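You operate a simulated robot arm through the tools that you are given. There is no shell and no other tool. Be economical: measure what you need, move in short steps, check, and stop when the job is done.

You are at the controls of a simulated two-armed robot. One attempt, no reset.

JOB
Put two of the bolts from the drying rack top on the inspection top. Open the right bench drawer, fetch the green spacer ring from the top of the dispatch bench and set it inside and shut the drawer again. Take the number puck on the top of the dispatch bench and put it away on the top of the grey side table. Take the spring on the shelf under the roller rack and put it away on the bench shelf. Take the brown tape roll and put it on the plan board. Press the test key two times. Do these in any order.
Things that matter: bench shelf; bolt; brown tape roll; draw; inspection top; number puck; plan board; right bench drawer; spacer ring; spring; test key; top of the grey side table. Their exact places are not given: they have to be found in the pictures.

Only the result counts: the job must be done as asked and must still hold three seconds after the hand-in. Knocking over, shifting, dropping, spilling or breaking anything else fails it.

ROBOT AND FRAMES
Two 7-joint arms with two-finger parallel grippers on one trunk, on a base that drives. Base frame: it is fixed to the floor where the robot stands at the start and does not move with it; the origin is under the middle of the robot, x ahead of it, y to its left, z up. Readings come in m, degrees, newtons and seconds.
The left shoulder is at the start at [0.07, 0.177, 1.12], the right one opposite. With the tool pointing down near the work surface each hand reaches from about 0.1 to 0.5 m from the robot's upright axis, wherever it stands, measured 20 degrees to its own side. Places, roughly: bench shelf (236x15 cm) [-2.84, 10.84, 1.18]; bolt (2x2x5 cm) [0.6, -0.1, 0.9]; bolt (3x2x6 cm) [0.4, 0.2, 0.9]; brown tape roll (9x9x5 cm) [-1.6, 8.1, 0.4]; draw [0.6, 8.4, 0.7]; inspection top [-2.2, -0.1, 0.9]; number puck [0.5, 7, 0.75]; plan board [-3, 4.75, 0.5]; right bench drawer [0.5, 8.4, 0.8]; spacer ring [0.75, 7.25, 0.75]; spring (3x3x5 cm) [-1.1, 7.9, 0.4]; test key [-2.6, 10.5, 0.9]; top of the grey side table [-4.3, 8.7, 0.9]. Payload 3.43 kg a hand.
The TCP of each hand is the grasp point between the finger pads, 0.03 m short of the fingertips. In the tool frame z runs along the fingers and y along their closing line. Largest opening 0.094 m; finger width 0.028, thickness 0.01; the body of the gripper, 0.05 by 0.096 m, starts 0.055 m behind the TCP.
Orientation is that of the tool frame in the base frame, as a unit quaternion [w, x, y, z]. With the fingers straight down and closing along the base's y, the tool's x points along the base's -x, its y along +y and its z along -z.

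CONTROLS
- The arms move only by the tool servo_tool. It takes "left_moves", "right_moves" or both (then of equal length, played together; a hand with none holds still); each is a list of rows, each an object of numbers (a shift or turn left out is 0, a gripper value left out holds the last): "dx", "dy", "dz": the shift along the tool's x, y, z in m; "rx", "ry", "rz": the turn, a rotation vector about the tool's x, y, z in degrees. In form: [{"dx": .., "dy": .., "dz": .., "rx": .., "ry": .., "rz": ..}, ...]. A call has 1 to 20 rows; each row shifts and turns the commanded pose from where the row before left it, along the tool's axes as they then stand. "left_hand" and "right_hand" are, for a hand that has rows, the finger opening in m, from 0 to 0.094, set as the call begins (left out, the last holds). Rows are played at 5 a second. More than 0.05 m and 8.6 degrees between two rows, or a gripper value outside its range, and nothing of the call is played. Where a pose cannot be reached the arm comes as near as it can. A force on the tool above 40 N (or 10 N above the force at the start of the call, whichever is more), or a blocked arm, ends the call early, and 0.2 s more pass. Each finger travels about 0.153 m/s and halts on what it meets, pressing with about 35 N; the grip force reading is that of the motor and also rises with nothing between the fingers. The clock runs only during rows and for 0.2 s after the last one: add rows that do not move to give the fingers time. It gives the time, the measured TCP pose, the force on the tool (base axes), the opening and the grip force at its end, in the units of the frame above (readings bear some noise), with the torque about the TCP (base axes, N m) and any sound that the robot's microphone picked up.
- Cameras (640 x 400 px; columns grow to the right, rows downward): "scene" is now at [0.1416, 0.0056, 1.4416]; the picture's right is [0.02, -1.00, 0.00], its down [-0.62, -0.01, -0.79] and it looks along [0.79, 0.01, -0.62] (base axes); focal length 267 px, centre (320, 200). "left" rides on the left gripper at [0.076, -0.014, -0.103] in its tool frame; the picture's right is [0.18, 0.98, 0.00], its down [-0.75, 0.14, -0.64] and it looks along [-0.63, 0.12, 0.77] (tool axes); focal length 243 px, centre (320, 200). "right" rides on the right gripper at [0.076, 0.014, -0.102] in its tool frame; the picture's right is [-0.18, 0.98, 0.00], its down [-0.75, -0.14, -0.64] and it looks along [-0.63, -0.12, 0.77] (tool axes); focal length 243 px, centre (320, 200).
- capture(camera): a new picture of that camera. No time passes.
- lift_body(by): slides the trunk up (or, below 0, down) by that many m; the arms and the scene camera ride with it, the base frame stays. It gives what a move gives, with no picture.
- steer(legs): drives the robot by 1 to 6 legs, each [ahead, turn to the left] in m and degrees, along the robot's own axes; the way and the turn of a leg run together, so that a leg with both is an arc; at most 1.5 m and 180 degrees a leg. The arms and the cameras ride along, it lands a little off, and it stops where it bumps. It gives what a move gives.
- pan_tilt(pan, tilt): turns the head with the scene camera to pan (to the left, within 86 degrees either way) and tilt (down, from -29 to 69), counted from straight ahead of the robot. It gives what a move gives.
- locate(camera, pixels): there is no depth. For up to 12 entries [column, row, z] of the newest picture of that camera ("zoom" is the newest enlarged one), the place [x, y] in the base frame at which the ray of that pixel passes the height z, good to about 0.002 m, but the place of the scene camera against the robot may be out by one fixed shift of up to 0.012 m in any direction. No time passes.
- close_up(camera, box): a new picture of the part [left, top, right, bottom] of that camera's present view, enlarged. No time passes.
- job_done(): hands the job in; it is judged then, once.

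Go step by step. Measure first, check grasps and placings, and put right what went wrong. The budget is 145 turns and 190 pictures, counting those below and the enlarged ones. Unless the task says otherwise, let go and move clear before handing in.

The tools are called after "Request:" by a JSON object that holds its "method" and its "body". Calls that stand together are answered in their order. servo_tool: Moves the arms, as the interface text tells. Its arguments: {"type":"object","properties":{"left_moves":{"type":"array","items":{"type":"object","properties":{"dx":{"type":"number"},"dy":{"type":"number"},"dz":{"type":"number"},"rx":{"type":"number"},"ry":{"type":"number"},"rz":{"type":"number"}}}},"left_hand":{"type":"number"},"right_moves":{"type":"array","items":{"type":"object","properties":{"dx":{"type":"number"},"dy":{"type":"number"},"dz":{"type":"number"},"rx":{"type":"number"},"ry":{"type":"number"},"rz":{"type":"number"}}}},"right_hand":{"type":"number"}},"required":[]} The other tools are called the same way: lift_body (by) slides the trunk up or down; steer (legs) drives the base; pan_tilt (pan, tilt) turns the head that bears the scene camera; capture (camera) takes a picture; locate (camera, pixels) gives the place at which the rays of pixels pass given heights; close_up (camera, box) takes an enlarged picture of a part of a camera's view; job_done () hands the job in.

At the start:

```text
time_s: 0.0
left_tool_pos: [0.4648, 0.1686, 1.2089]
left_ee_rot: [-0.001, 0.0, 1.0, 0.001]
left_ft_force: [0.6, 0.2, -0.2]
left_ft_torque: [0.03, 0.0, -0.03]
left_grip_width: 0.094
left_grasp_force: 0.1
right_tool_pos: [0.5054, -0.2993, 1.1349]
right_ee_rot: [0.0, 0.001, 1.0, 0.0]
right_ft_force: [0.1, 0.4, -0.8]
right_ft_torque: [0.0, -0.01, -0.02]
right_grip_width: 0.0939
right_grasp_force: 0.0
trunk travel left (down, up): [-0.7, 0.14]
robot x, y, heading: [-0.0005, -0.0004, 0.1]
head pan, tilt: [1.0, 38.1]
```

scene: 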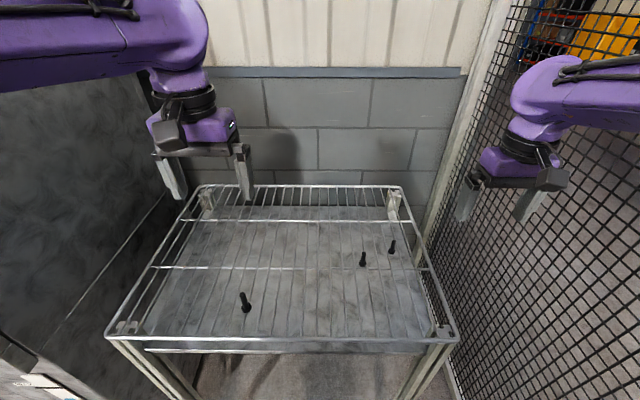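
right: 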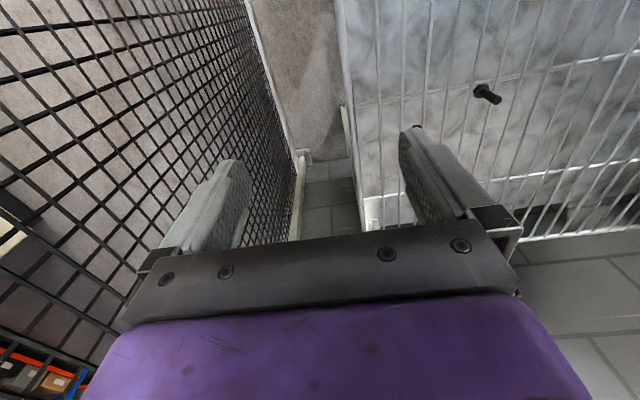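
left: 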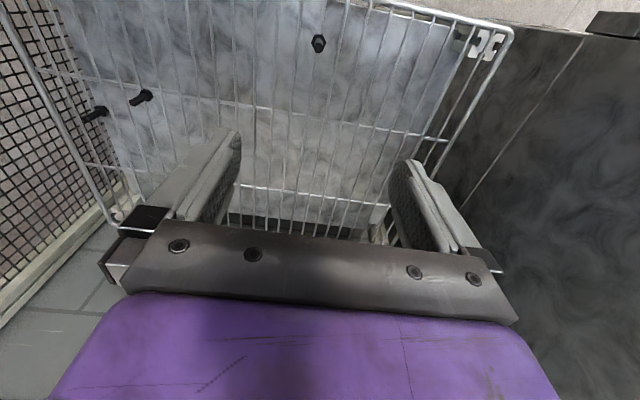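

The scene shows three bolts at about (245,302), (363,259) and (392,247). I enlarge them to see how they stand and locate them.

Request:
{"method": "close_up", "body": {"camera": "scene", "box": [200, 220, 440, 370]}}

Request:
{"method": "locate", "body": {"camera": "scene", "pixels": [[246, 310, 0.87], [362, 265, 0.87], [391, 252, 0.87], [107, 338, 0.9], [457, 340, 0.9], [400, 187, 0.9], [203, 187, 0.9]]}}

Request:
{"method": "close_up", "body": {"camera": "left", "box": [60, 0, 380, 200]}}

```text
2.67 times, centred on (320, 295) of scene
```

zoom: 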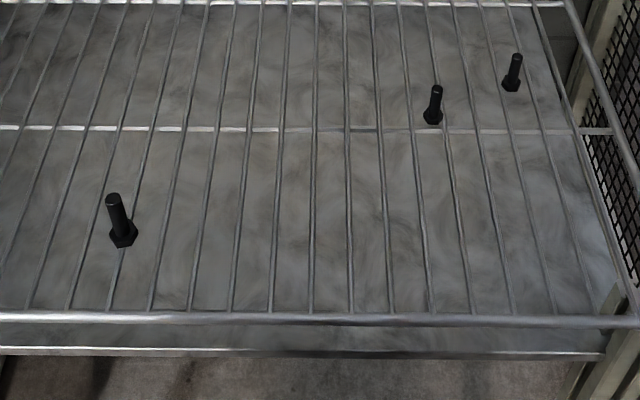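

```text
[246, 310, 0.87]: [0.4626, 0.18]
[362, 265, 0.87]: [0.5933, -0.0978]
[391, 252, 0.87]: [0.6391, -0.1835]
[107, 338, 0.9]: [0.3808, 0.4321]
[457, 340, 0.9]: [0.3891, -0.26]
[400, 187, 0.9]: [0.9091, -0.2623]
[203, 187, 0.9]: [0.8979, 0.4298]
```

```text
2.00 times, centred on (220, 100) of left
```

zoom: 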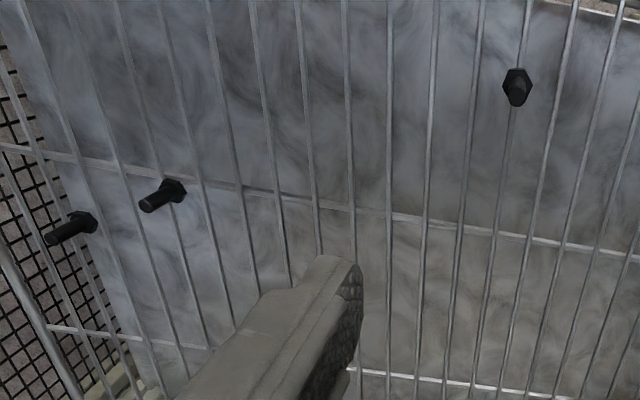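

The bolts stand upright, heads down on the wires. I triangulate their bases with both views for the rack height.

Request:
{"method": "locate", "body": {"camera": "left", "pixels": [[318, 40, 0.85], [318, 40, 0.9], [148, 94, 0.85], [148, 94, 0.9], [103, 110, 0.85], [103, 110, 0.9]]}}

Request:
{"method": "locate", "body": {"camera": "scene", "pixels": [[246, 308, 0.85], [246, 308, 0.9], [362, 264, 0.85], [362, 264, 0.9], [391, 252, 0.85], [391, 252, 0.9]]}}

Request:
{"method": "locate", "body": {"camera": "right", "pixels": [[480, 91, 0.85], [480, 91, 0.9], [418, 127, 0.85], [418, 127, 0.9]]}}

```text
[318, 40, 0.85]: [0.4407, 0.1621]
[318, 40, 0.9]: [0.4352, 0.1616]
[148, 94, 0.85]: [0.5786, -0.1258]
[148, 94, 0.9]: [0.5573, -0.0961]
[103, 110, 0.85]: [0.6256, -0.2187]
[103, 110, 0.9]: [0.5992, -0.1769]
```

```text
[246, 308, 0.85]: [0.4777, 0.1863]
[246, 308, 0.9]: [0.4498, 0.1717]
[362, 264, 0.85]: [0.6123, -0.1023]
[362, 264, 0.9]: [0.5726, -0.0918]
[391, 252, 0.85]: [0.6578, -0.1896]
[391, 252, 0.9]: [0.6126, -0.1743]
```

```text
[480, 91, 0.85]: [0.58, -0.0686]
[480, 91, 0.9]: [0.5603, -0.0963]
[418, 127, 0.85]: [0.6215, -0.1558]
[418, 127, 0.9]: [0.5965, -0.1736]
```

Heads sit at z≈0.90, bolts at (0.435,0.162), (0.558,-0.096), (0.597,-0.175). I bring the left hand above bolt 1 and the right hand above bolt 2.

Request:
{"method": "servo_tool", "body": {"left_moves": [{"dx": 0.015, "dy": -0.0035, "dz": 0.03}, {"dx": 0.015, "dy": -0.0035, "dz": 0.03}, {"dz": 0.03}, {"dz": 0.03}, {"dz": 0.03}, {"dz": 0.03}, {"dz": 0.02}, {}], "right_moves": [{"dx": -0.0105, "dy": 0.041}, {"dx": -0.0105, "dy": 0.041}, {"dx": -0.0105, "dy": 0.041}, {"dx": -0.0105, "dy": 0.04}, {"dx": -0.0105, "dy": 0.04}, {"dz": 0.045}, {"dz": 0.045}, {"dz": 0.035}]}}

Request:
{"method": "capture", "body": {"camera": "left"}}

Request:
{"method": "capture", "body": {"camera": "right"}}

Request:
{"method": "capture", "body": {"camera": "scene"}}

```text
time_s: 1.8
left_tool_pos: [0.4355, 0.1647, 1.0082]
left_ee_rot: [-0.001, 0.0, 1.0, 0.0]
left_ft_force: [-0.4, -1.0, -0.1]
left_ft_torque: [0.02, -0.02, 0.0]
left_grip_width: 0.0941
left_grasp_force: 0.0
right_tool_pos: [0.5588, -0.0965, 1.009]
right_ee_rot: [0.001, 0.0, 1.0, 0.001]
right_ft_force: [-0.6, -0.7, -0.1]
right_ft_torque: [0.0, 0.02, 0.0]
right_grip_width: 0.094
right_grasp_force: 0.0
trunk travel left (down, up): [-0.7, 0.14]
robot x, y, heading: [-0.0027, 0.0011, -0.1]
head pan, tilt: [1.0, 38.1]
```

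```text
184 pictures are left
```

left: 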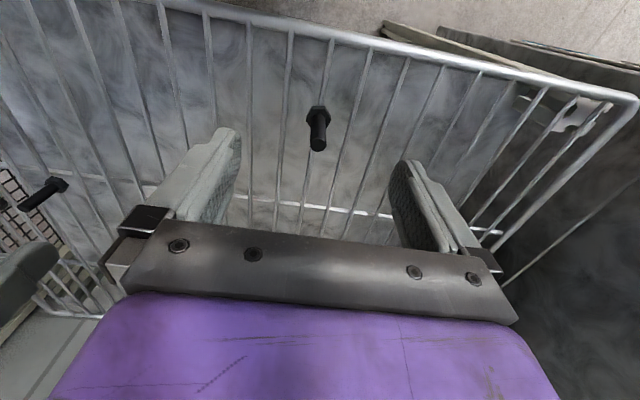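

```text
183 pictures are left
```

right: 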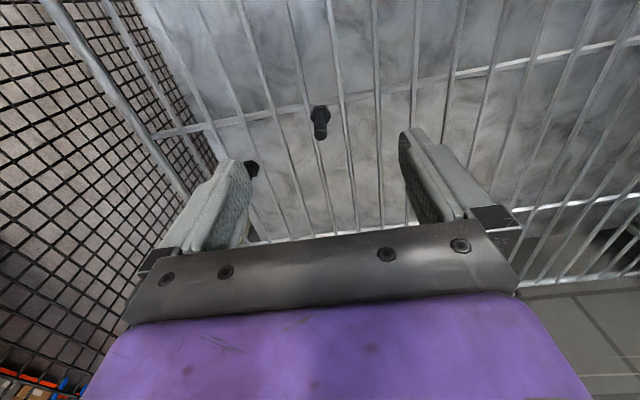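

```text
182 pictures are left
```

scene: 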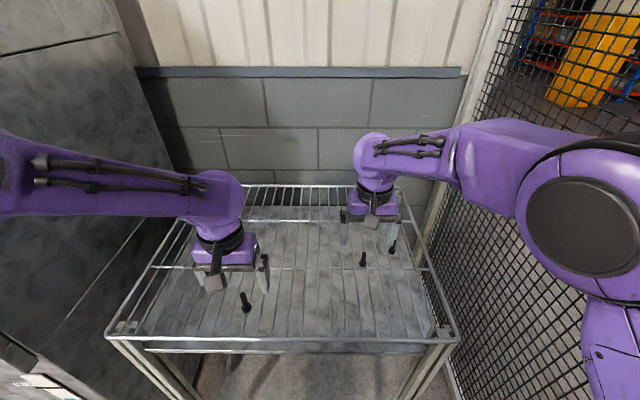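

Both hands are above their bolts. I check the shaft tops before descending.

Request:
{"method": "locate", "body": {"camera": "left", "pixels": [[318, 146, 0.95], [318, 112, 0.9], [318, 112, 0.91]]}}

Request:
{"method": "locate", "body": {"camera": "right", "pixels": [[321, 135, 0.94], [319, 110, 0.9], [319, 110, 0.91], [252, 168, 0.9]]}}

Request:
{"method": "close_up", "body": {"camera": "right", "box": [240, 60, 400, 160]}}

```text
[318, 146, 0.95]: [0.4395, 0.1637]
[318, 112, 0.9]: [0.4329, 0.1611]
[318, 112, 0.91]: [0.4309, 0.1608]
```

```text
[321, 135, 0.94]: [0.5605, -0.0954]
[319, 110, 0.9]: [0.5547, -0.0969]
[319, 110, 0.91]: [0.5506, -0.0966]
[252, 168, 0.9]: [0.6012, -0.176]
```

```text
4.00 times, centred on (320, 110) of right
```

zoom: 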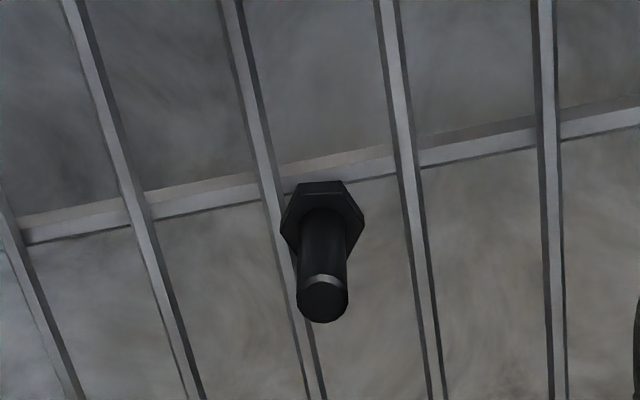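

Centred well. I narrow to 0.05, descend 0.07 and close.

Request:
{"method": "servo_tool", "body": {"left_moves": [{}, {"dz": 0.025, "dy": -0.001}, {"dz": 0.025}, {"dz": 0.02}, {}], "right_moves": [{}, {"dz": 0.025}, {"dz": 0.025}, {"dz": 0.022}, {}], "left_hand": 0.05, "right_hand": 0.05}}

Request:
{"method": "servo_tool", "body": {"left_moves": [{}, {}, {}], "right_moves": [{}, {}, {}], "left_hand": 0, "right_hand": 0}}

Request:
{"method": "capture", "body": {"camera": "left"}}

Request:
{"method": "capture", "body": {"camera": "right"}}

```text
time_s: 3.0
left_tool_pos: [0.4346, 0.1611, 0.9394]
left_ee_rot: [0.0, -0.001, 1.0, 0.0]
left_ft_force: [-0.2, 0.5, 0.0]
left_ft_torque: [0.02, -0.01, 0.01]
left_grip_width: 0.05
left_grasp_force: 0.0
right_tool_pos: [0.5556, -0.097, 0.9379]
right_ee_rot: [0.0, -0.001, 1.0, 0.001]
right_ft_force: [0.0, -0.5, 0.4]
right_ft_torque: [-0.01, -0.02, 0.0]
right_grip_width: 0.05
right_grasp_force: 0.0
trunk travel left (down, up): [-0.7, 0.14]
robot x, y, heading: [0.0011, -0.0005, -0.1]
head pan, tilt: [1.0, 38.1]
```

```text
time_s: 3.8
left_tool_pos: [0.435, 0.1609, 0.9385]
left_ee_rot: [0.0, 0.0, 1.0, 0.0]
left_ft_force: [-0.7, -0.1, 1.5]
left_ft_torque: [0.0, -0.03, -0.02]
left_grip_width: 0.0105
left_grasp_force: 35.0
right_tool_pos: [0.5559, -0.0971, 0.9377]
right_ee_rot: [0.0, 0.0, 1.0, 0.0]
right_ft_force: [0.3, -0.7, 0.0]
right_ft_torque: [0.04, 0.02, 0.02]
right_grip_width: 0.0078
right_grasp_force: 35.4
trunk travel left (down, up): [-0.7, 0.14]
robot x, y, heading: [0.0018, -0.0001, 0.1]
head pan, tilt: [1.0, 38.1]
```

```text
180 pictures are left
```

left: 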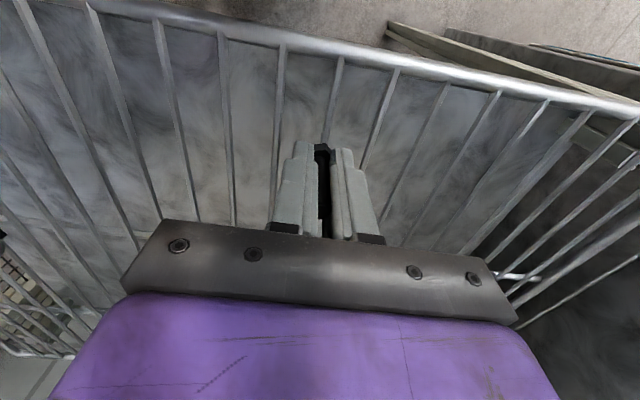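

```text
179 pictures are left
```

right: 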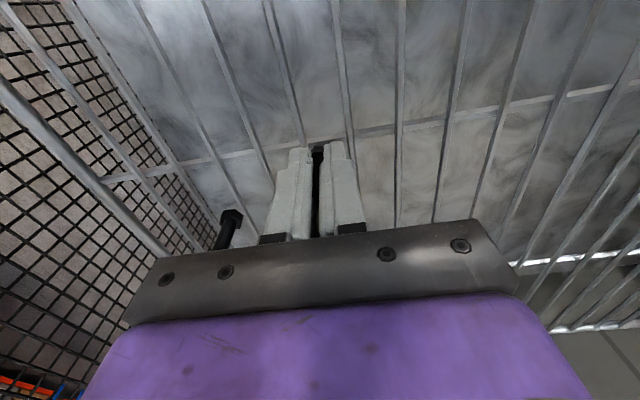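

Both bolts are gripped. I lift both, draw the right hand back to its own side, and look around.

Request:
{"method": "servo_tool", "body": {"left_moves": [{"dz": -0.03}, {"dz": -0.04}, {"dz": -0.04}, {"dz": -0.04}, {"dz": -0.04}, {"dz": -0.04}, {"dx": 0.03, "dz": -0.02}, {"dx": 0.03}], "right_moves": [{"dz": -0.03}, {"dz": -0.04}, {"dz": -0.04}, {"dz": -0.04}, {"dz": -0.04, "dx": 0.03, "dy": -0.02}, {"dz": -0.03, "dx": 0.03, "dy": -0.02}, {"dx": 0.04, "dy": -0.03}, {"dx": 0.04, "dy": -0.03}]}}

Request:
{"method": "pan_tilt", "body": {"pan": 86, "tilt": 20}}

Request:
{"method": "capture", "body": {"camera": "scene"}}

Request:
{"method": "capture", "body": {"camera": "left"}}

Request:
{"method": "capture", "body": {"camera": "right"}}

Request:
{"method": "pan_tilt", "body": {"pan": -86, "tilt": 20}}

Request:
{"method": "capture", "body": {"camera": "scene"}}

```text
refused: row 5 steps farther than a row can; nothing moved
```

```text
time_s: 5.4
left_tool_pos: [0.4344, 0.1612, 0.9389]
left_ee_rot: [0.001, -0.001, 1.0, 0.0]
left_ft_force: [-0.2, -0.4, 1.3]
left_ft_torque: [-0.01, -0.04, 0.01]
left_grip_width: 0.0104
left_grasp_force: 35.2
right_tool_pos: [0.556, -0.0973, 0.9381]
right_ee_rot: [0.001, 0.0, 1.0, -0.001]
right_ft_force: [0.4, -0.7, 0.1]
right_ft_torque: [0.0, 0.0, 0.01]
right_grip_width: 0.0081
right_grasp_force: 35.7
trunk travel left (down, up): [-0.7, 0.14]
robot x, y, heading: [-0.0025, -0.0016, 0.1]
head pan, tilt: [85.9, 20.0]
```

```text
178 pictures are left
```

scene: 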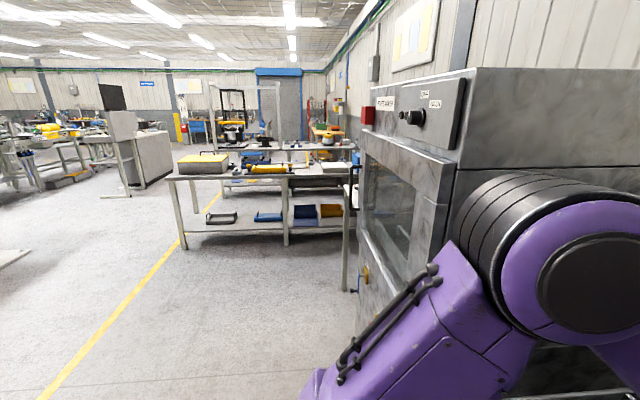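

```text
177 pictures are left
```

left: 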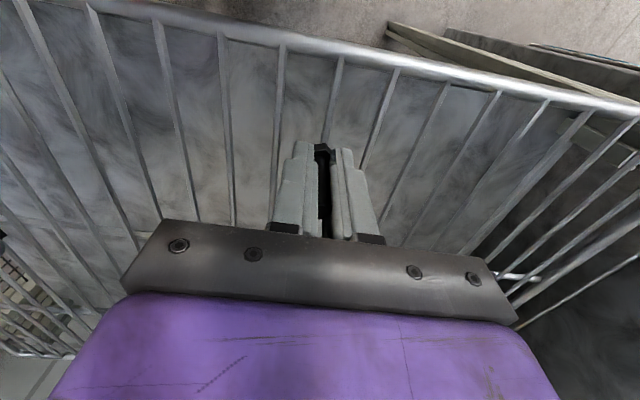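

```text
176 pictures are left
```

right: 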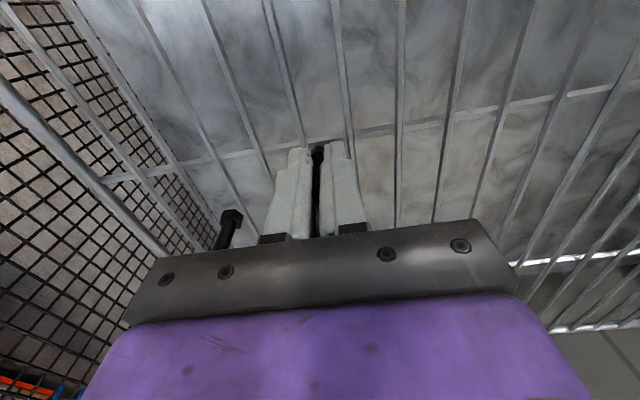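

```text
time_s: 8.0
left_tool_pos: [0.4354, 0.162, 0.9378]
left_ee_rot: [0.0, -0.001, 1.0, 0.001]
left_ft_force: [0.2, -1.1, 1.7]
left_ft_torque: [-0.04, -0.02, -0.03]
left_grip_width: 0.0105
left_grasp_force: 34.4
right_tool_pos: [0.5562, -0.0976, 0.9373]
right_ee_rot: [0.001, 0.0, 1.0, -0.001]
right_ft_force: [-0.1, -0.5, -0.1]
right_ft_torque: [0.02, -0.01, -0.01]
right_grip_width: 0.0083
right_grasp_force: 35.0
trunk travel left (down, up): [-0.7, 0.14]
robot x, y, heading: [-0.0015, -0.0002, 0.2]
head pan, tilt: [-85.9, 20.0]
```

```text
175 pictures are left
```

scene: 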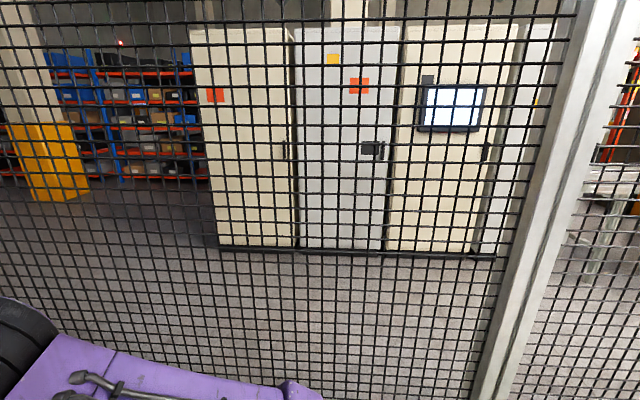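

The lift was refused (row 5 too long); the left view shows a free hall to the left and fence on the right. I redo the lift with smaller steps.

Request:
{"method": "servo_tool", "body": {"left_moves": [{"dz": -0.03}, {"dz": -0.04}, {"dz": -0.04}, {"dz": -0.04}, {"dz": -0.04}, {"dz": -0.04}, {"dx": 0.03, "dz": -0.02}, {"dx": 0.03}], "right_moves": [{"dz": -0.03}, {"dz": -0.04}, {"dz": -0.04}, {"dz": -0.04}, {"dz": -0.04}, {"dz": -0.04, "dy": -0.02}, {"dx": 0.04, "dy": -0.03}, {"dx": 0.04, "dy": -0.03}]}}

Request:
{"method": "steer", "body": {"legs": [[-0.5, 0]]}}

Request:
{"method": "capture", "body": {"camera": "left"}}

Request:
{"method": "capture", "body": {"camera": "right"}}

```text
time_s: 9.8
left_tool_pos: [0.3712, 0.1621, 1.1891]
left_ee_rot: [0.002, 0.0, 1.0, 0.001]
left_ft_force: [-0.5, 0.1, -1.0]
left_ft_torque: [-0.01, -0.03, 0.0]
left_grip_width: 0.0104
left_grasp_force: 35.1
right_tool_pos: [0.4741, -0.1782, 1.1703]
right_ee_rot: [0.001, 0.0, 1.0, 0.0]
right_ft_force: [-0.7, 0.2, -0.2]
right_ft_torque: [0.01, -0.03, 0.02]
right_grip_width: 0.0084
right_grasp_force: 34.5
trunk travel left (down, up): [-0.7, 0.14]
robot x, y, heading: [0.0035, -0.0014, 0.0]
head pan, tilt: [-85.9, 20.0]
```

```text
time_s: 12.7
left_tool_pos: [-0.1244, 0.1626, 1.1874]
left_ee_rot: [0.0, -0.001, 1.0, 0.0]
left_ft_force: [0.0, -0.6, 0.1]
left_ft_torque: [0.03, 0.02, 0.02]
left_grip_width: 0.0104
left_grasp_force: 35.4
right_tool_pos: [-0.023, -0.1778, 1.1673]
right_ee_rot: [0.0, 0.0, 1.0, 0.0]
right_ft_force: [-0.3, 0.0, 0.9]
right_ft_torque: [-0.01, -0.03, -0.03]
right_grip_width: 0.0086
right_grasp_force: 35.8
trunk travel left (down, up): [-0.7, 0.14]
robot x, y, heading: [-0.5011, 0.0027, 0.0]
head pan, tilt: [-85.9, 20.0]
```

```text
174 pictures are left
```

left: 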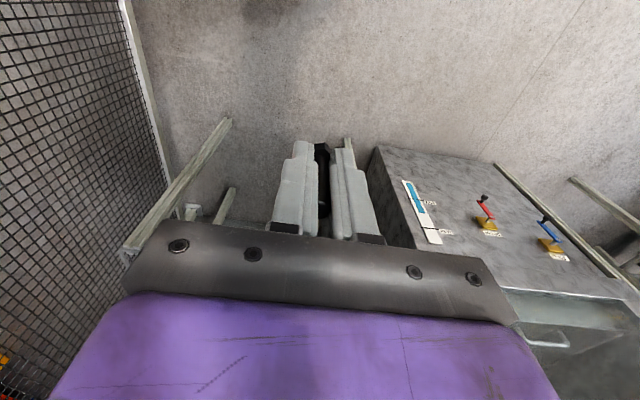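

```text
173 pictures are left
```

right: 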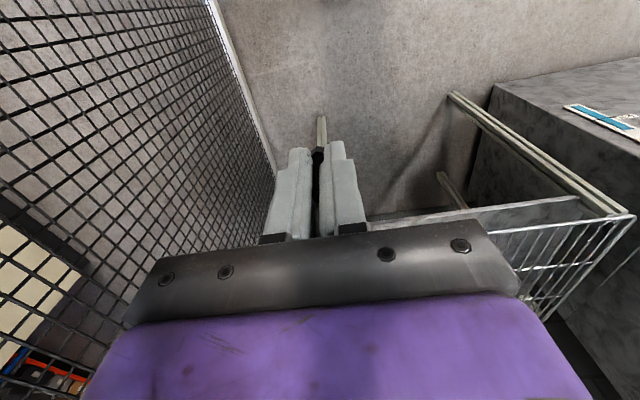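

The bolts are held and the robot stands at x≈-0.5. I turn 90° left and look along the hall and over to the inspection top.

Request:
{"method": "steer", "body": {"legs": [[0, 90]]}}

Request:
{"method": "pan_tilt", "body": {"pan": 70, "tilt": 25}}

Request:
{"method": "capture", "body": {"camera": "scene"}}

Request:
{"method": "pan_tilt", "body": {"pan": 0, "tilt": 20}}

Request:
{"method": "capture", "body": {"camera": "scene"}}

```text
time_s: 17.0
left_tool_pos: [-0.6632, 0.3747, 1.1874]
left_ee_rot: [0.0, 0.708, -0.706, 0.0]
left_ft_force: [0.2, -0.4, 0.1]
left_ft_torque: [-0.01, 0.04, 0.0]
left_grip_width: 0.0105
left_grasp_force: 35.0
right_tool_pos: [-0.3242, 0.4776, 1.168]
right_ee_rot: [0.0, 0.708, -0.706, -0.001]
right_ft_force: [-0.2, -0.1, -0.3]
right_ft_torque: [0.0, 0.01, 0.03]
right_grip_width: 0.0083
right_grasp_force: 34.7
trunk travel left (down, up): [-0.7, 0.14]
robot x, y, heading: [-0.5003, 0.003, 90.1]
head pan, tilt: [-85.9, 20.0]
```

```text
time_s: 19.4
left_tool_pos: [-0.6641, 0.3743, 1.1873]
left_ee_rot: [0.0, 0.709, -0.706, 0.0]
left_ft_force: [0.3, -0.3, -1.1]
left_ft_torque: [0.02, 0.03, 0.0]
left_grip_width: 0.0104
left_grasp_force: 35.6
right_tool_pos: [-0.3248, 0.4791, 1.1682]
right_ee_rot: [0.0, 0.708, -0.706, 0.0]
right_ft_force: [-0.2, -0.5, -0.3]
right_ft_torque: [0.01, 0.02, 0.0]
right_grip_width: 0.0082
right_grasp_force: 35.0
trunk travel left (down, up): [-0.7, 0.14]
robot x, y, heading: [-0.5006, -0.0009, 90.5]
head pan, tilt: [70.0, 25.0]
```

```text
172 pictures are left
```

scene: 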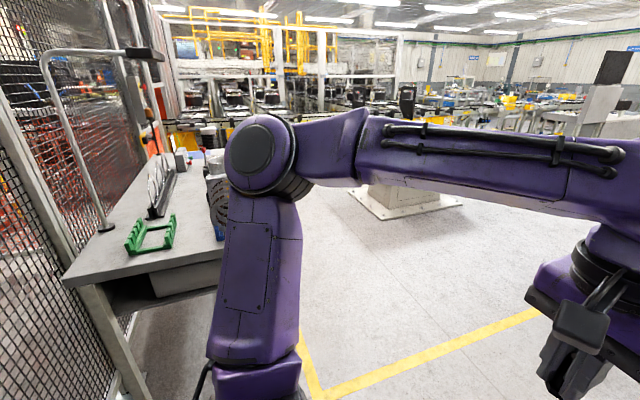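

```text
time_s: 20.8
left_tool_pos: [-0.6628, 0.3741, 1.1871]
left_ee_rot: [-0.001, 0.708, -0.706, 0.0]
left_ft_force: [0.4, -0.5, 0.1]
left_ft_torque: [0.01, -0.01, 0.01]
left_grip_width: 0.0102
left_grasp_force: 35.0
right_tool_pos: [-0.324, 0.4766, 1.1674]
right_ee_rot: [0.0, 0.708, -0.706, 0.0]
right_ft_force: [-0.5, -0.3, -0.7]
right_ft_torque: [-0.01, 0.0, 0.04]
right_grip_width: 0.0084
right_grasp_force: 34.4
trunk travel left (down, up): [-0.7, 0.14]
robot x, y, heading: [-0.5013, -0.0003, 90.1]
head pan, tilt: [0.0, 20.0]
```

```text
171 pictures are left
```

scene: 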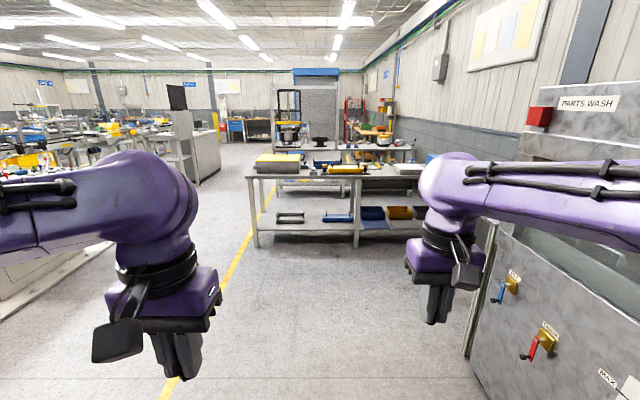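

The inspection table stands behind along the fence (green bracket, gauge stand, arch pole). I turn to face it and look.

Request:
{"method": "steer", "body": {"legs": [[0, 80]]}}

Request:
{"method": "pan_tilt", "body": {"pan": 0, "tilt": 25}}

Request:
{"method": "capture", "body": {"camera": "scene"}}

```text
time_s: 24.6
left_tool_pos: [-0.8977, -0.0961, 1.188]
left_ee_rot: [0.0, 0.996, -0.086, 0.0]
left_ft_force: [0.6, 0.4, -0.9]
left_ft_torque: [0.02, 0.0, 0.0]
left_grip_width: 0.0104
left_grasp_force: 34.8
right_tool_pos: [-0.9397, 0.2579, 1.168]
right_ee_rot: [0.0, 0.996, -0.086, 0.0]
right_ft_force: [-0.5, -0.5, -0.8]
right_ft_torque: [0.03, 0.01, -0.03]
right_grip_width: 0.0085
right_grasp_force: 35.3
trunk travel left (down, up): [-0.7, 0.14]
robot x, y, heading: [-0.4998, 0.0009, 170.1]
head pan, tilt: [0.0, 20.0]
```

```text
time_s: 25.3
left_tool_pos: [-0.898, -0.0955, 1.1877]
left_ee_rot: [0.0, 0.996, -0.085, 0.0]
left_ft_force: [0.1, -0.8, -0.8]
left_ft_torque: [0.01, 0.02, 0.01]
left_grip_width: 0.0105
left_grasp_force: 34.9
right_tool_pos: [-0.9405, 0.2564, 1.1679]
right_ee_rot: [0.0, 0.996, -0.086, -0.001]
right_ft_force: [0.5, -0.8, -0.2]
right_ft_torque: [0.02, 0.0, 0.01]
right_grip_width: 0.0082
right_grasp_force: 35.6
trunk travel left (down, up): [-0.7, 0.14]
robot x, y, heading: [-0.4998, -0.0013, 170.1]
head pan, tilt: [0.0, 25.0]
```

```text
170 pictures are left
```

scene: 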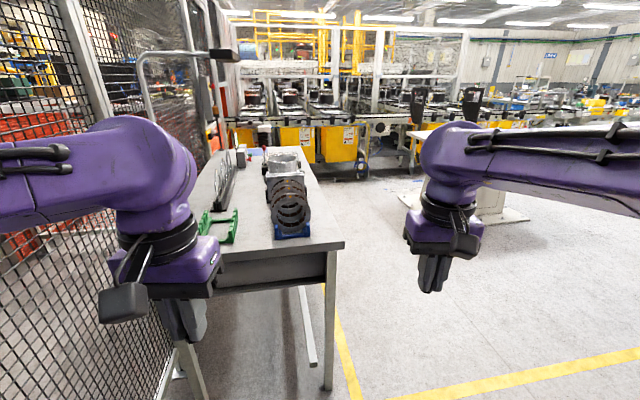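

Request:
{"method": "locate", "body": {"camera": "scene", "pixels": [[345, 243, 0.9], [318, 155, 0.9], [220, 253, 0.9], [332, 388, 0.0], [290, 235, 0.9], [270, 160, 0.9]]}}

Request:
{"method": "close_up", "body": {"camera": "scene", "box": [180, 130, 372, 250]}}

```text
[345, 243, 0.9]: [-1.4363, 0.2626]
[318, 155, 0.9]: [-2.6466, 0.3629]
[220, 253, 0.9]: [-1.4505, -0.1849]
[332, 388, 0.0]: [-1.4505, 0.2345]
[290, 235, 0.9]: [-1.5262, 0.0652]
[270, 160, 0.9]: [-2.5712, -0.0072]
```

```text
3.33 times, centred on (276, 190) of scene
```

zoom: 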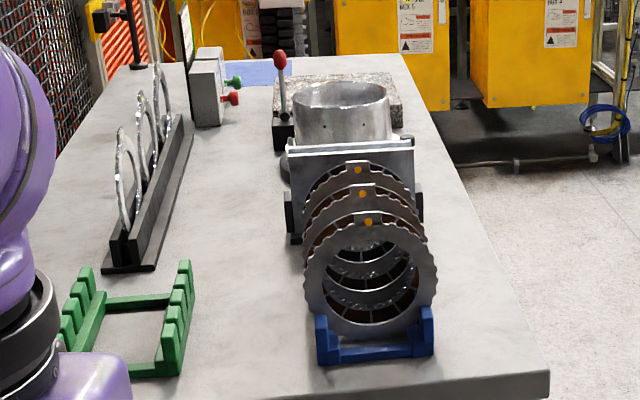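

The table top's near edge is at x≈-1.44 with free space between the green bracket and the blue ring stand. I drive closer, squared to the table, and look again.

Request:
{"method": "steer", "body": {"legs": [[0.5, 0], [0, 10]]}}

Request:
{"method": "pan_tilt", "body": {"pan": 0, "tilt": 45}}

Request:
{"method": "capture", "body": {"camera": "scene"}}

Request:
{"method": "capture", "body": {"camera": "left"}}

Request:
{"method": "capture", "body": {"camera": "right"}}

```text
time_s: 28.9
left_tool_pos: [-1.369, -0.0783, 1.1864]
left_ee_rot: [0.0, 1.0, 0.003, 0.0]
left_ft_force: [0.7, -0.1, -0.3]
left_ft_torque: [-0.02, -0.01, -0.01]
left_grip_width: 0.0105
left_grasp_force: 35.3
right_tool_pos: [-1.472, 0.2626, 1.1685]
right_ee_rot: [0.0, 1.0, 0.002, -0.001]
right_ft_force: [-0.7, -0.4, 0.2]
right_ft_torque: [0.0, -0.06, -0.01]
right_grip_width: 0.0086
right_grasp_force: 34.9
trunk travel left (down, up): [-0.7, 0.14]
robot x, y, heading: [-0.9923, 0.083, -179.6]
head pan, tilt: [0.0, 25.0]
```

```text
time_s: 29.7
left_tool_pos: [-1.3684, -0.0778, 1.188]
left_ee_rot: [-0.001, 1.0, 0.004, 0.001]
left_ft_force: [0.3, 0.1, -0.8]
left_ft_torque: [0.02, 0.0, 0.0]
left_grip_width: 0.0102
left_grasp_force: 35.0
right_tool_pos: [-1.4715, 0.2618, 1.1664]
right_ee_rot: [0.001, 1.0, 0.001, 0.0]
right_ft_force: [-0.2, 0.5, -0.3]
right_ft_torque: [0.0, 0.0, 0.0]
right_grip_width: 0.0087
right_grasp_force: 35.0
trunk travel left (down, up): [-0.7, 0.14]
robot x, y, heading: [-0.9944, 0.0848, -179.9]
head pan, tilt: [0.0, 45.0]
```

```text
168 pictures are left
```

scene: 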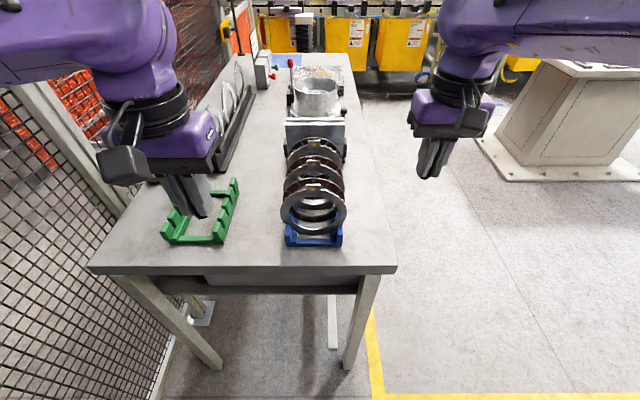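

```text
167 pictures are left
```

left: 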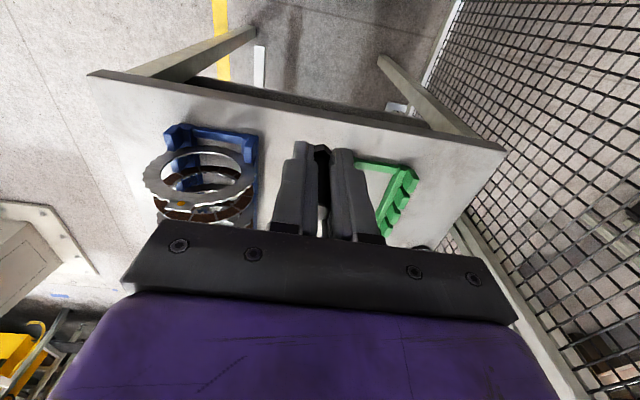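

```text
166 pictures are left
```

right: 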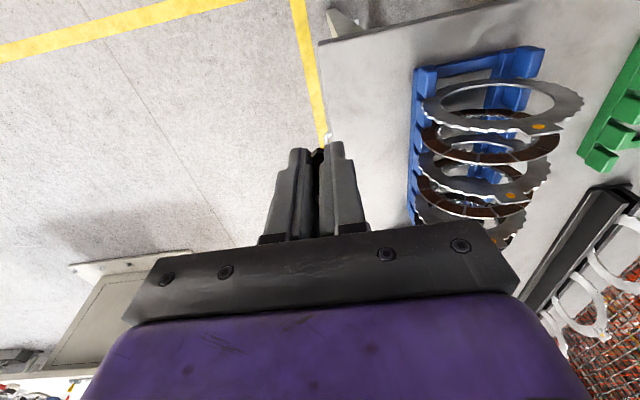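

I measure the table corners and the stands' feet in hand and scene views.

Request:
{"method": "locate", "body": {"camera": "left", "pixels": [[90, 74, 0.9], [505, 150, 0.9], [262, 132, 0.9], [168, 130, 0.9], [420, 168, 0.9], [358, 160, 0.9]]}}

Request:
{"method": "locate", "body": {"camera": "scene", "pixels": [[88, 268, 0.9], [395, 268, 0.9], [285, 245, 0.9], [343, 245, 0.9], [162, 240, 0.9], [220, 243, 0.9]]}}

Request:
{"method": "locate", "body": {"camera": "right", "pixels": [[320, 42, 0.9], [413, 70, 0.9], [545, 48, 0.9]]}}

```text
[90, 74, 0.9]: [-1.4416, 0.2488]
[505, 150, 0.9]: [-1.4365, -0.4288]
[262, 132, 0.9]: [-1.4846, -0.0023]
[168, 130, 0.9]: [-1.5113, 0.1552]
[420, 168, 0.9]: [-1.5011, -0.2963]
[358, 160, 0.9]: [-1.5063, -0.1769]
```

```text
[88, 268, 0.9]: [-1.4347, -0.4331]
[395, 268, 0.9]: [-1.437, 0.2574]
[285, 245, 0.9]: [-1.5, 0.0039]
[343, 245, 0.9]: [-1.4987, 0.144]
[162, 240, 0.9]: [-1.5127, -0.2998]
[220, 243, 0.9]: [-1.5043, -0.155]
```

```text
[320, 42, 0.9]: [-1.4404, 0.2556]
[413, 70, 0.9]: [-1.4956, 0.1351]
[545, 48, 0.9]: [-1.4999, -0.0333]
```

All views agree: table plane z≈0.90, near edge x≈-1.437. I carry the left bolt to (-1.48,-0.08) and the right one to (-1.48,0.195), ending just above the top.

Request:
{"method": "servo_tool", "body": {"left_moves": [{"dx": -0.04}, {"dx": -0.04, "dy": 0.002}, {"dx": -0.031, "dy": 0.002}, {"dz": 0.04}, {"dz": 0.04}, {"dz": 0.04}, {"dz": 0.04}, {"dz": 0.04}, {"dz": 0.025}, {}], "right_moves": [{"dy": 0.035}, {"dy": 0.033, "dx": -0.006}, {"dz": 0.035}, {"dz": 0.03}, {"dz": 0.03}, {"dz": 0.03}, {"dz": 0.03}, {"dz": 0.03}, {"dz": 0.02}, {}]}}

Request:
{"method": "capture", "body": {"camera": "scene"}}

Request:
{"method": "capture", "body": {"camera": "left"}}

Request:
{"method": "capture", "body": {"camera": "right"}}

```text
time_s: 31.9
left_tool_pos: [-1.4795, -0.0826, 0.9621]
left_ee_rot: [0.0, 1.0, 0.002, 0.0]
left_ft_force: [-0.4, 0.5, -0.9]
left_ft_torque: [-0.01, 0.04, 0.01]
left_grip_width: 0.0103
left_grasp_force: 35.1
right_tool_pos: [-1.4774, 0.1938, 0.9626]
right_ee_rot: [0.0, 1.0, 0.002, -0.001]
right_ft_force: [0.1, 0.1, -0.5]
right_ft_torque: [-0.03, 0.02, 0.02]
right_grip_width: 0.0081
right_grasp_force: 35.1
trunk travel left (down, up): [-0.7, 0.14]
robot x, y, heading: [-0.9935, 0.0858, -179.7]
head pan, tilt: [0.0, 45.0]
```

```text
165 pictures are left
```

scene: 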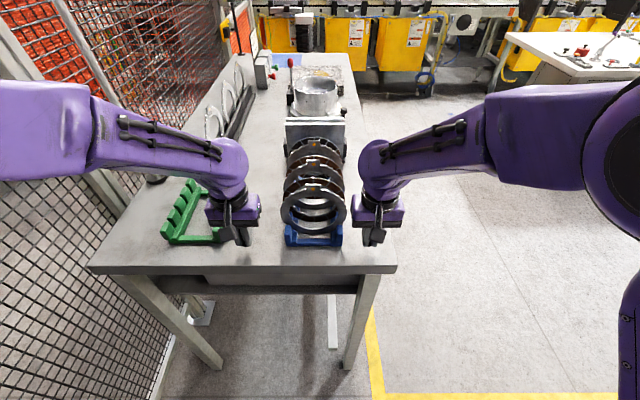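

```text
164 pictures are left
```

left: 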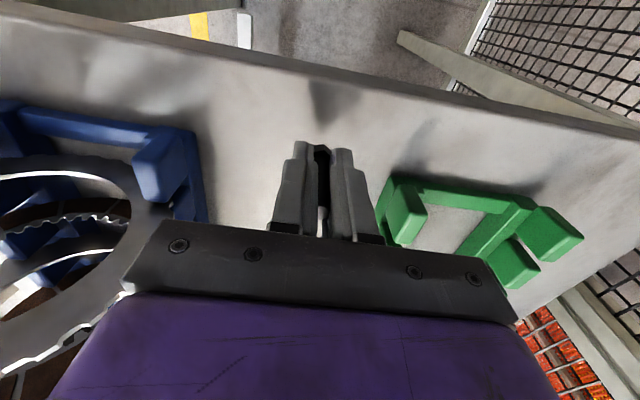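

```text
163 pictures are left
```

right: 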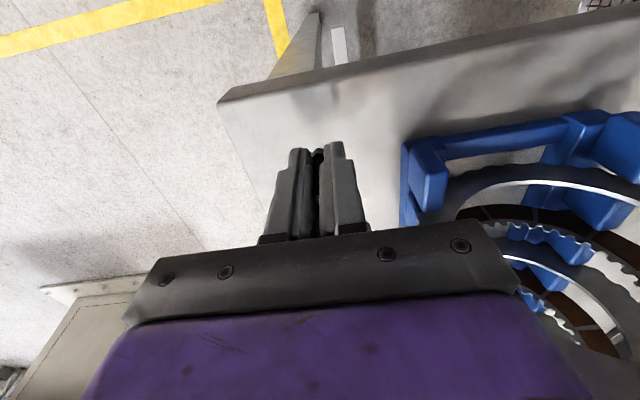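

Spots are clear. I lower 0.014 in small steps and read the force.

Request:
{"method": "servo_tool", "body": {"left_moves": [{"dz": 0.004}, {"dz": 0.004}, {"dz": 0.003}, {"dz": 0.003}, {}], "right_moves": [{"dz": 0.004}, {"dz": 0.004}, {"dz": 0.003}, {"dz": 0.003}, {}]}}

```text
time_s: 33.1
left_tool_pos: [-1.4791, -0.0823, 0.9477]
left_ee_rot: [-0.001, 1.0, 0.003, 0.0]
left_ft_force: [1.1, -0.1, -0.4]
left_ft_torque: [0.01, -0.01, -0.01]
left_grip_width: 0.0101
left_grasp_force: 34.8
right_tool_pos: [-1.4774, 0.1937, 0.9484]
right_ee_rot: [-0.001, 1.0, 0.001, 0.001]
right_ft_force: [-0.3, -1.0, -0.6]
right_ft_torque: [-0.01, 0.02, -0.02]
right_grip_width: 0.0084
right_grasp_force: 35.0
trunk travel left (down, up): [-0.7, 0.14]
robot x, y, heading: [-0.9942, 0.0872, -179.9]
head pan, tilt: [0.0, 45.0]
```

Request:
{"method": "servo_tool", "body": {"left_moves": [{"dz": 0.0015}, {"dz": 0.0015}, {}], "right_moves": [{"dz": 0.0015}, {"dz": 0.0015}, {}]}}

Request:
{"method": "servo_tool", "body": {"left_moves": [{"dz": 0.0015}, {"dz": 0.0015}, {}], "right_moves": [{"dz": 0.0015}, {"dz": 0.0015}, {}]}}

```text
time_s: 33.9
left_tool_pos: [-1.4803, -0.0828, 0.944]
left_ee_rot: [-0.001, 1.0, 0.003, 0.0]
left_ft_force: [0.1, -0.5, -0.8]
left_ft_torque: [0.04, 0.0, 0.01]
left_grip_width: 0.0106
left_grasp_force: 34.8
right_tool_pos: [-1.4777, 0.1941, 0.946]
right_ee_rot: [0.0, 1.0, 0.002, 0.0]
right_ft_force: [0.4, 0.3, -0.5]
right_ft_torque: [-0.01, -0.01, -0.03]
right_grip_width: 0.0081
right_grasp_force: 34.9
trunk travel left (down, up): [-0.7, 0.14]
robot x, y, heading: [-0.994, 0.0869, -180.1]
head pan, tilt: [0.0, 45.0]
```

```text
time_s: 34.7
left_tool_pos: [-1.4802, -0.0827, 0.943]
left_ee_rot: [0.001, 1.0, 0.002, 0.0]
left_ft_force: [0.6, -0.1, -0.3]
left_ft_torque: [-0.01, -0.03, -0.01]
left_grip_width: 0.0104
left_grasp_force: 34.4
right_tool_pos: [-1.4781, 0.1922, 0.9419]
right_ee_rot: [0.0, 1.0, 0.002, 0.0]
right_ft_force: [0.0, -0.1, 0.1]
right_ft_torque: [-0.04, 0.03, -0.02]
right_grip_width: 0.0084
right_grasp_force: 34.5
trunk travel left (down, up): [-0.7, 0.14]
robot x, y, heading: [-0.9991, 0.0839, -180.0]
head pan, tilt: [0.0, 45.0]
```

No contact yet; I continue in small steps.

Request:
{"method": "servo_tool", "body": {"left_moves": [{"dz": 0.0015}, {"dz": 0.0015}, {}], "right_moves": [{"dz": 0.0015}, {"dz": 0.0015}, {}]}}

Request:
{"method": "close_up", "body": {"camera": "scene", "box": [200, 180, 424, 320]}}

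```text
time_s: 35.5
left_tool_pos: [-1.4798, -0.0824, 0.9393]
left_ee_rot: [0.0, 1.0, 0.003, 0.0]
left_ft_force: [-0.1, 0.0, -0.8]
left_ft_torque: [-0.01, 0.01, 0.01]
left_grip_width: 0.0104
left_grasp_force: 35.3
right_tool_pos: [-1.4778, 0.1922, 0.9402]
right_ee_rot: [0.0, 1.0, 0.001, -0.001]
right_ft_force: [0.6, -0.1, 0.1]
right_ft_torque: [-0.02, 0.0, -0.02]
right_grip_width: 0.0081
right_grasp_force: 34.6
trunk travel left (down, up): [-0.7, 0.14]
robot x, y, heading: [-0.9951, 0.0855, -179.9]
head pan, tilt: [0.0, 45.0]
```

```text
2.86 times, centred on (312, 250) of scene
```

zoom: 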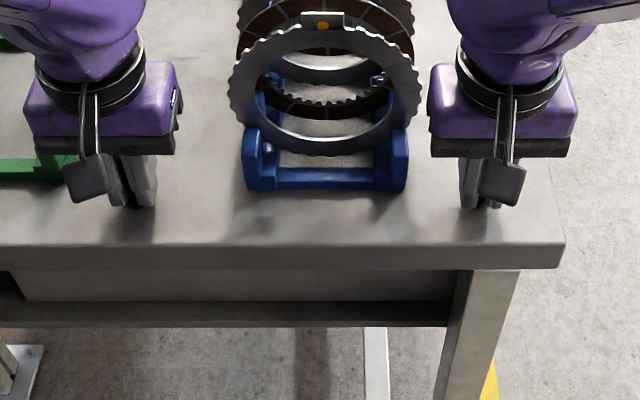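

Request:
{"method": "servo_tool", "body": {"left_moves": [{"dz": 0.0015}, {"dz": 0.0015}, {}], "right_moves": [{"dz": 0.0015}, {"dz": 0.0015}, {}]}}

Request:
{"method": "servo_tool", "body": {"left_moves": [{"dz": 0.0015}, {"dz": 0.0015}, {}], "right_moves": [{"dz": 0.0015}, {"dz": 0.0015}, {}]}}

Request:
{"method": "close_up", "body": {"camera": "left", "box": [240, 80, 400, 180]}}

Request:
{"method": "close_up", "body": {"camera": "right", "box": [240, 80, 400, 180]}}

```text
time_s: 36.3
left_tool_pos: [-1.4796, -0.0818, 0.9388]
left_ee_rot: [0.0, 1.0, 0.002, -0.005]
left_ft_force: [-5.1, -2.3, 22.3]
left_ft_torque: [-0.02, 0.32, 0.0]
left_grip_width: 0.0104
left_grasp_force: 34.9
right_tool_pos: [-1.4766, 0.1933, 0.9374]
right_ee_rot: [0.001, 1.0, 0.002, -0.003]
right_ft_force: [-1.2, -0.9, 4.3]
right_ft_torque: [0.01, 0.04, 0.04]
right_grip_width: 0.0084
right_grasp_force: 35.0
trunk travel left (down, up): [-0.7, 0.14]
robot x, y, heading: [-0.993, 0.0831, -179.8]
head pan, tilt: [0.0, 45.0]
```

```text
time_s: 37.0
left_tool_pos: [-1.4782, -0.082, 0.9373]
left_ee_rot: [0.0, 1.0, 0.003, -0.007]
left_ft_force: [3.7, -1.7, 16.2]
left_ft_torque: [0.0, -0.2, -0.03]
left_grip_width: 0.0106
left_grasp_force: 34.9
right_tool_pos: [-1.4762, 0.1939, 0.9372]
right_ee_rot: [0.001, 1.0, 0.002, -0.006]
right_ft_force: [2.6, 1.4, 12.4]
right_ft_torque: [0.11, -0.04, -0.02]
right_grip_width: 0.0079
right_grasp_force: 35.0
trunk travel left (down, up): [-0.7, 0.14]
robot x, y, heading: [-0.9959, 0.0862, -180.1]
head pan, tilt: [0.0, 45.0]
stopped in row 3 (left hand): the force on the tool passed its limit at 42 N (the readings are from after the stop); the commanded pose is now the measured one
```

```text
4.00 times, centred on (320, 130) of left
```

zoom: 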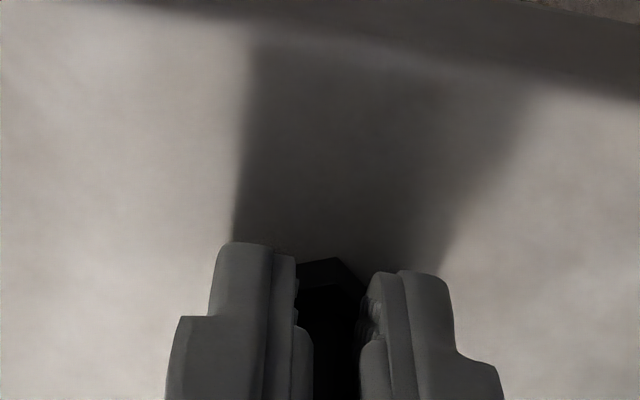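

```text
4.00 times, centred on (320, 130) of right
```

zoom: 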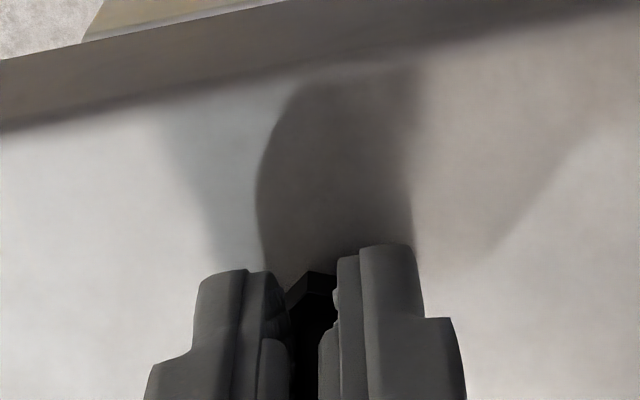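

Both bolts press on the top at TCP z≈0.9375. I open the fingers a little, then rise straight up and look.

Request:
{"method": "servo_tool", "body": {"left_moves": [{"dz": -0.0005}, {}, {}], "right_moves": [{"dz": -0.0005}, {}, {}], "left_hand": 0.04, "right_hand": 0.04}}

Request:
{"method": "servo_tool", "body": {"left_moves": [{"dz": -0.02}, {"dz": -0.03}, {"dz": -0.04}, {"dz": -0.04}, {"dz": -0.04}, {"dz": -0.04}, {"dz": -0.04, "dx": 0.03}, {"dx": 0.04}], "right_moves": [{"dz": -0.02}, {"dz": -0.03}, {"dz": -0.04}, {"dz": -0.04}, {"dz": -0.04}, {"dz": -0.04}, {"dz": -0.03, "dx": 0.03}, {"dx": 0.04}]}}

Request:
{"method": "close_up", "body": {"camera": "scene", "box": [200, 180, 424, 320]}}

```text
time_s: 37.8
left_tool_pos: [-1.4799, -0.0806, 0.9377]
left_ee_rot: [0.001, 1.0, 0.002, -0.006]
left_ft_force: [-1.5, 3.4, 21.4]
left_ft_torque: [-0.29, 0.11, -0.04]
left_grip_width: 0.0383
left_grasp_force: 0.0
right_tool_pos: [-1.4767, 0.1946, 0.937]
right_ee_rot: [0.002, 1.0, 0.0, -0.003]
right_ft_force: [-0.7, 0.2, -0.2]
right_ft_torque: [-0.01, -0.01, -0.04]
right_grip_width: 0.04
right_grasp_force: 0.1
trunk travel left (down, up): [-0.7, 0.14]
robot x, y, heading: [-0.9919, 0.0877, -179.7]
head pan, tilt: [0.0, 45.0]
```

```text
time_s: 39.6
left_tool_pos: [-1.4089, -0.0823, 1.1855]
left_ee_rot: [0.001, 1.0, 0.003, -0.005]
left_ft_force: [-0.4, 0.0, 0.0]
left_ft_torque: [-0.01, 0.03, -0.01]
left_grip_width: 0.04
left_grasp_force: 0.2
right_tool_pos: [-1.4073, 0.194, 1.1763]
right_ee_rot: [0.0, 1.0, 0.002, -0.003]
right_ft_force: [0.3, -0.7, 1.0]
right_ft_torque: [-0.04, -0.01, 0.01]
right_grip_width: 0.0402
right_grasp_force: 0.1
trunk travel left (down, up): [-0.7, 0.14]
robot x, y, heading: [-0.9943, 0.0862, -180.0]
head pan, tilt: [0.0, 45.0]
```

```text
2.86 times, centred on (312, 250) of scene
```

zoom: 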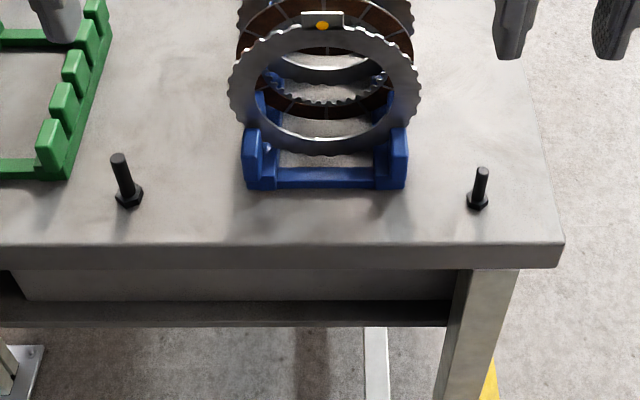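

Both bolts stand upright on the inspection top. I back away, turn to +y and look for the way to the dispatch bench.

Request:
{"method": "steer", "body": {"legs": [[-0.35, 0], [0, -75]]}}

Request:
{"method": "pan_tilt", "body": {"pan": 0, "tilt": 12}}

Request:
{"method": "capture", "body": {"camera": "scene"}}

```text
time_s: 45.1
left_tool_pos: [-0.9149, 0.4448, 1.1848]
left_ee_rot: [-0.002, 0.796, -0.605, -0.002]
left_ft_force: [0.0, -0.2, 0.5]
left_ft_torque: [0.01, -0.01, 0.0]
left_grip_width: 0.0398
left_grasp_force: 0.1
right_tool_pos: [-0.6492, 0.5146, 1.1758]
right_ee_rot: [-0.001, 0.795, -0.606, -0.003]
right_ft_force: [-0.9, 0.6, 0.2]
right_ft_torque: [0.02, 0.03, -0.01]
right_grip_width: 0.0401
right_grasp_force: 0.0
trunk travel left (down, up): [-0.7, 0.14]
robot x, y, heading: [-0.6452, 0.0895, 105.4]
head pan, tilt: [0.0, 45.0]
```

```text
time_s: 46.1
left_tool_pos: [-0.9156, 0.4445, 1.1854]
left_ee_rot: [-0.002, 0.796, -0.605, -0.003]
left_ft_force: [-0.1, -0.1, 0.3]
left_ft_torque: [0.0, 0.01, 0.05]
left_grip_width: 0.0398
left_grasp_force: 0.0
right_tool_pos: [-0.649, 0.517, 1.1748]
right_ee_rot: [-0.002, 0.795, -0.606, -0.002]
right_ft_force: [0.2, -0.7, 0.5]
right_ft_torque: [-0.01, 0.03, 0.02]
right_grip_width: 0.0398
right_grasp_force: 0.1
trunk travel left (down, up): [-0.7, 0.14]
robot x, y, heading: [-0.6463, 0.0872, 105.3]
head pan, tilt: [0.0, 12.0]
```

```text
158 pictures are left
```

scene: 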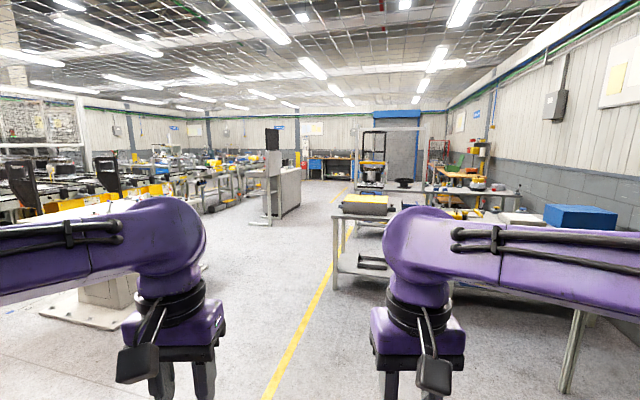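

A clear aisle runs along the yellow line. I measure floor points.

Request:
{"method": "locate", "body": {"camera": "scene", "pixels": [[270, 390, 0], [333, 258, 0], [334, 289, 0], [250, 225, 0], [285, 217, 0], [355, 223, 0.0], [205, 265, 0], [320, 185, 0], [120, 330, 0]]}}

Request:
{"method": "close_up", "body": {"camera": "scene", "box": [240, 100, 560, 300]}}

```text
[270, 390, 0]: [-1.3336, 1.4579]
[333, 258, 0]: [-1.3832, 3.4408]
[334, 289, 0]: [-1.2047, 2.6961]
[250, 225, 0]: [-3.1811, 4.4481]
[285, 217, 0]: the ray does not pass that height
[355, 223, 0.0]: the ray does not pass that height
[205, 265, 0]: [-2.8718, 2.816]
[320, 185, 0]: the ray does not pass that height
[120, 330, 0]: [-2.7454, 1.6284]
```

```text
2.00 times, centred on (400, 200) of scene
```

zoom: 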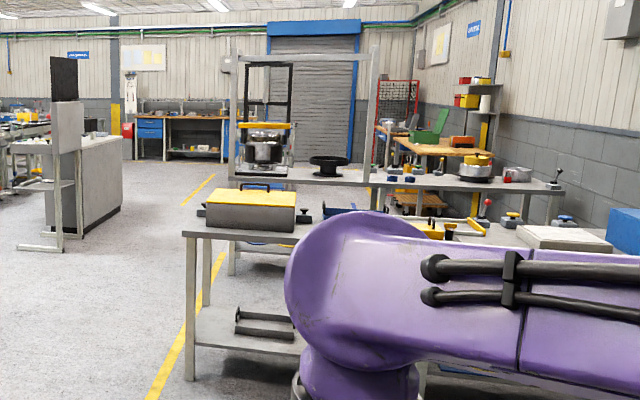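

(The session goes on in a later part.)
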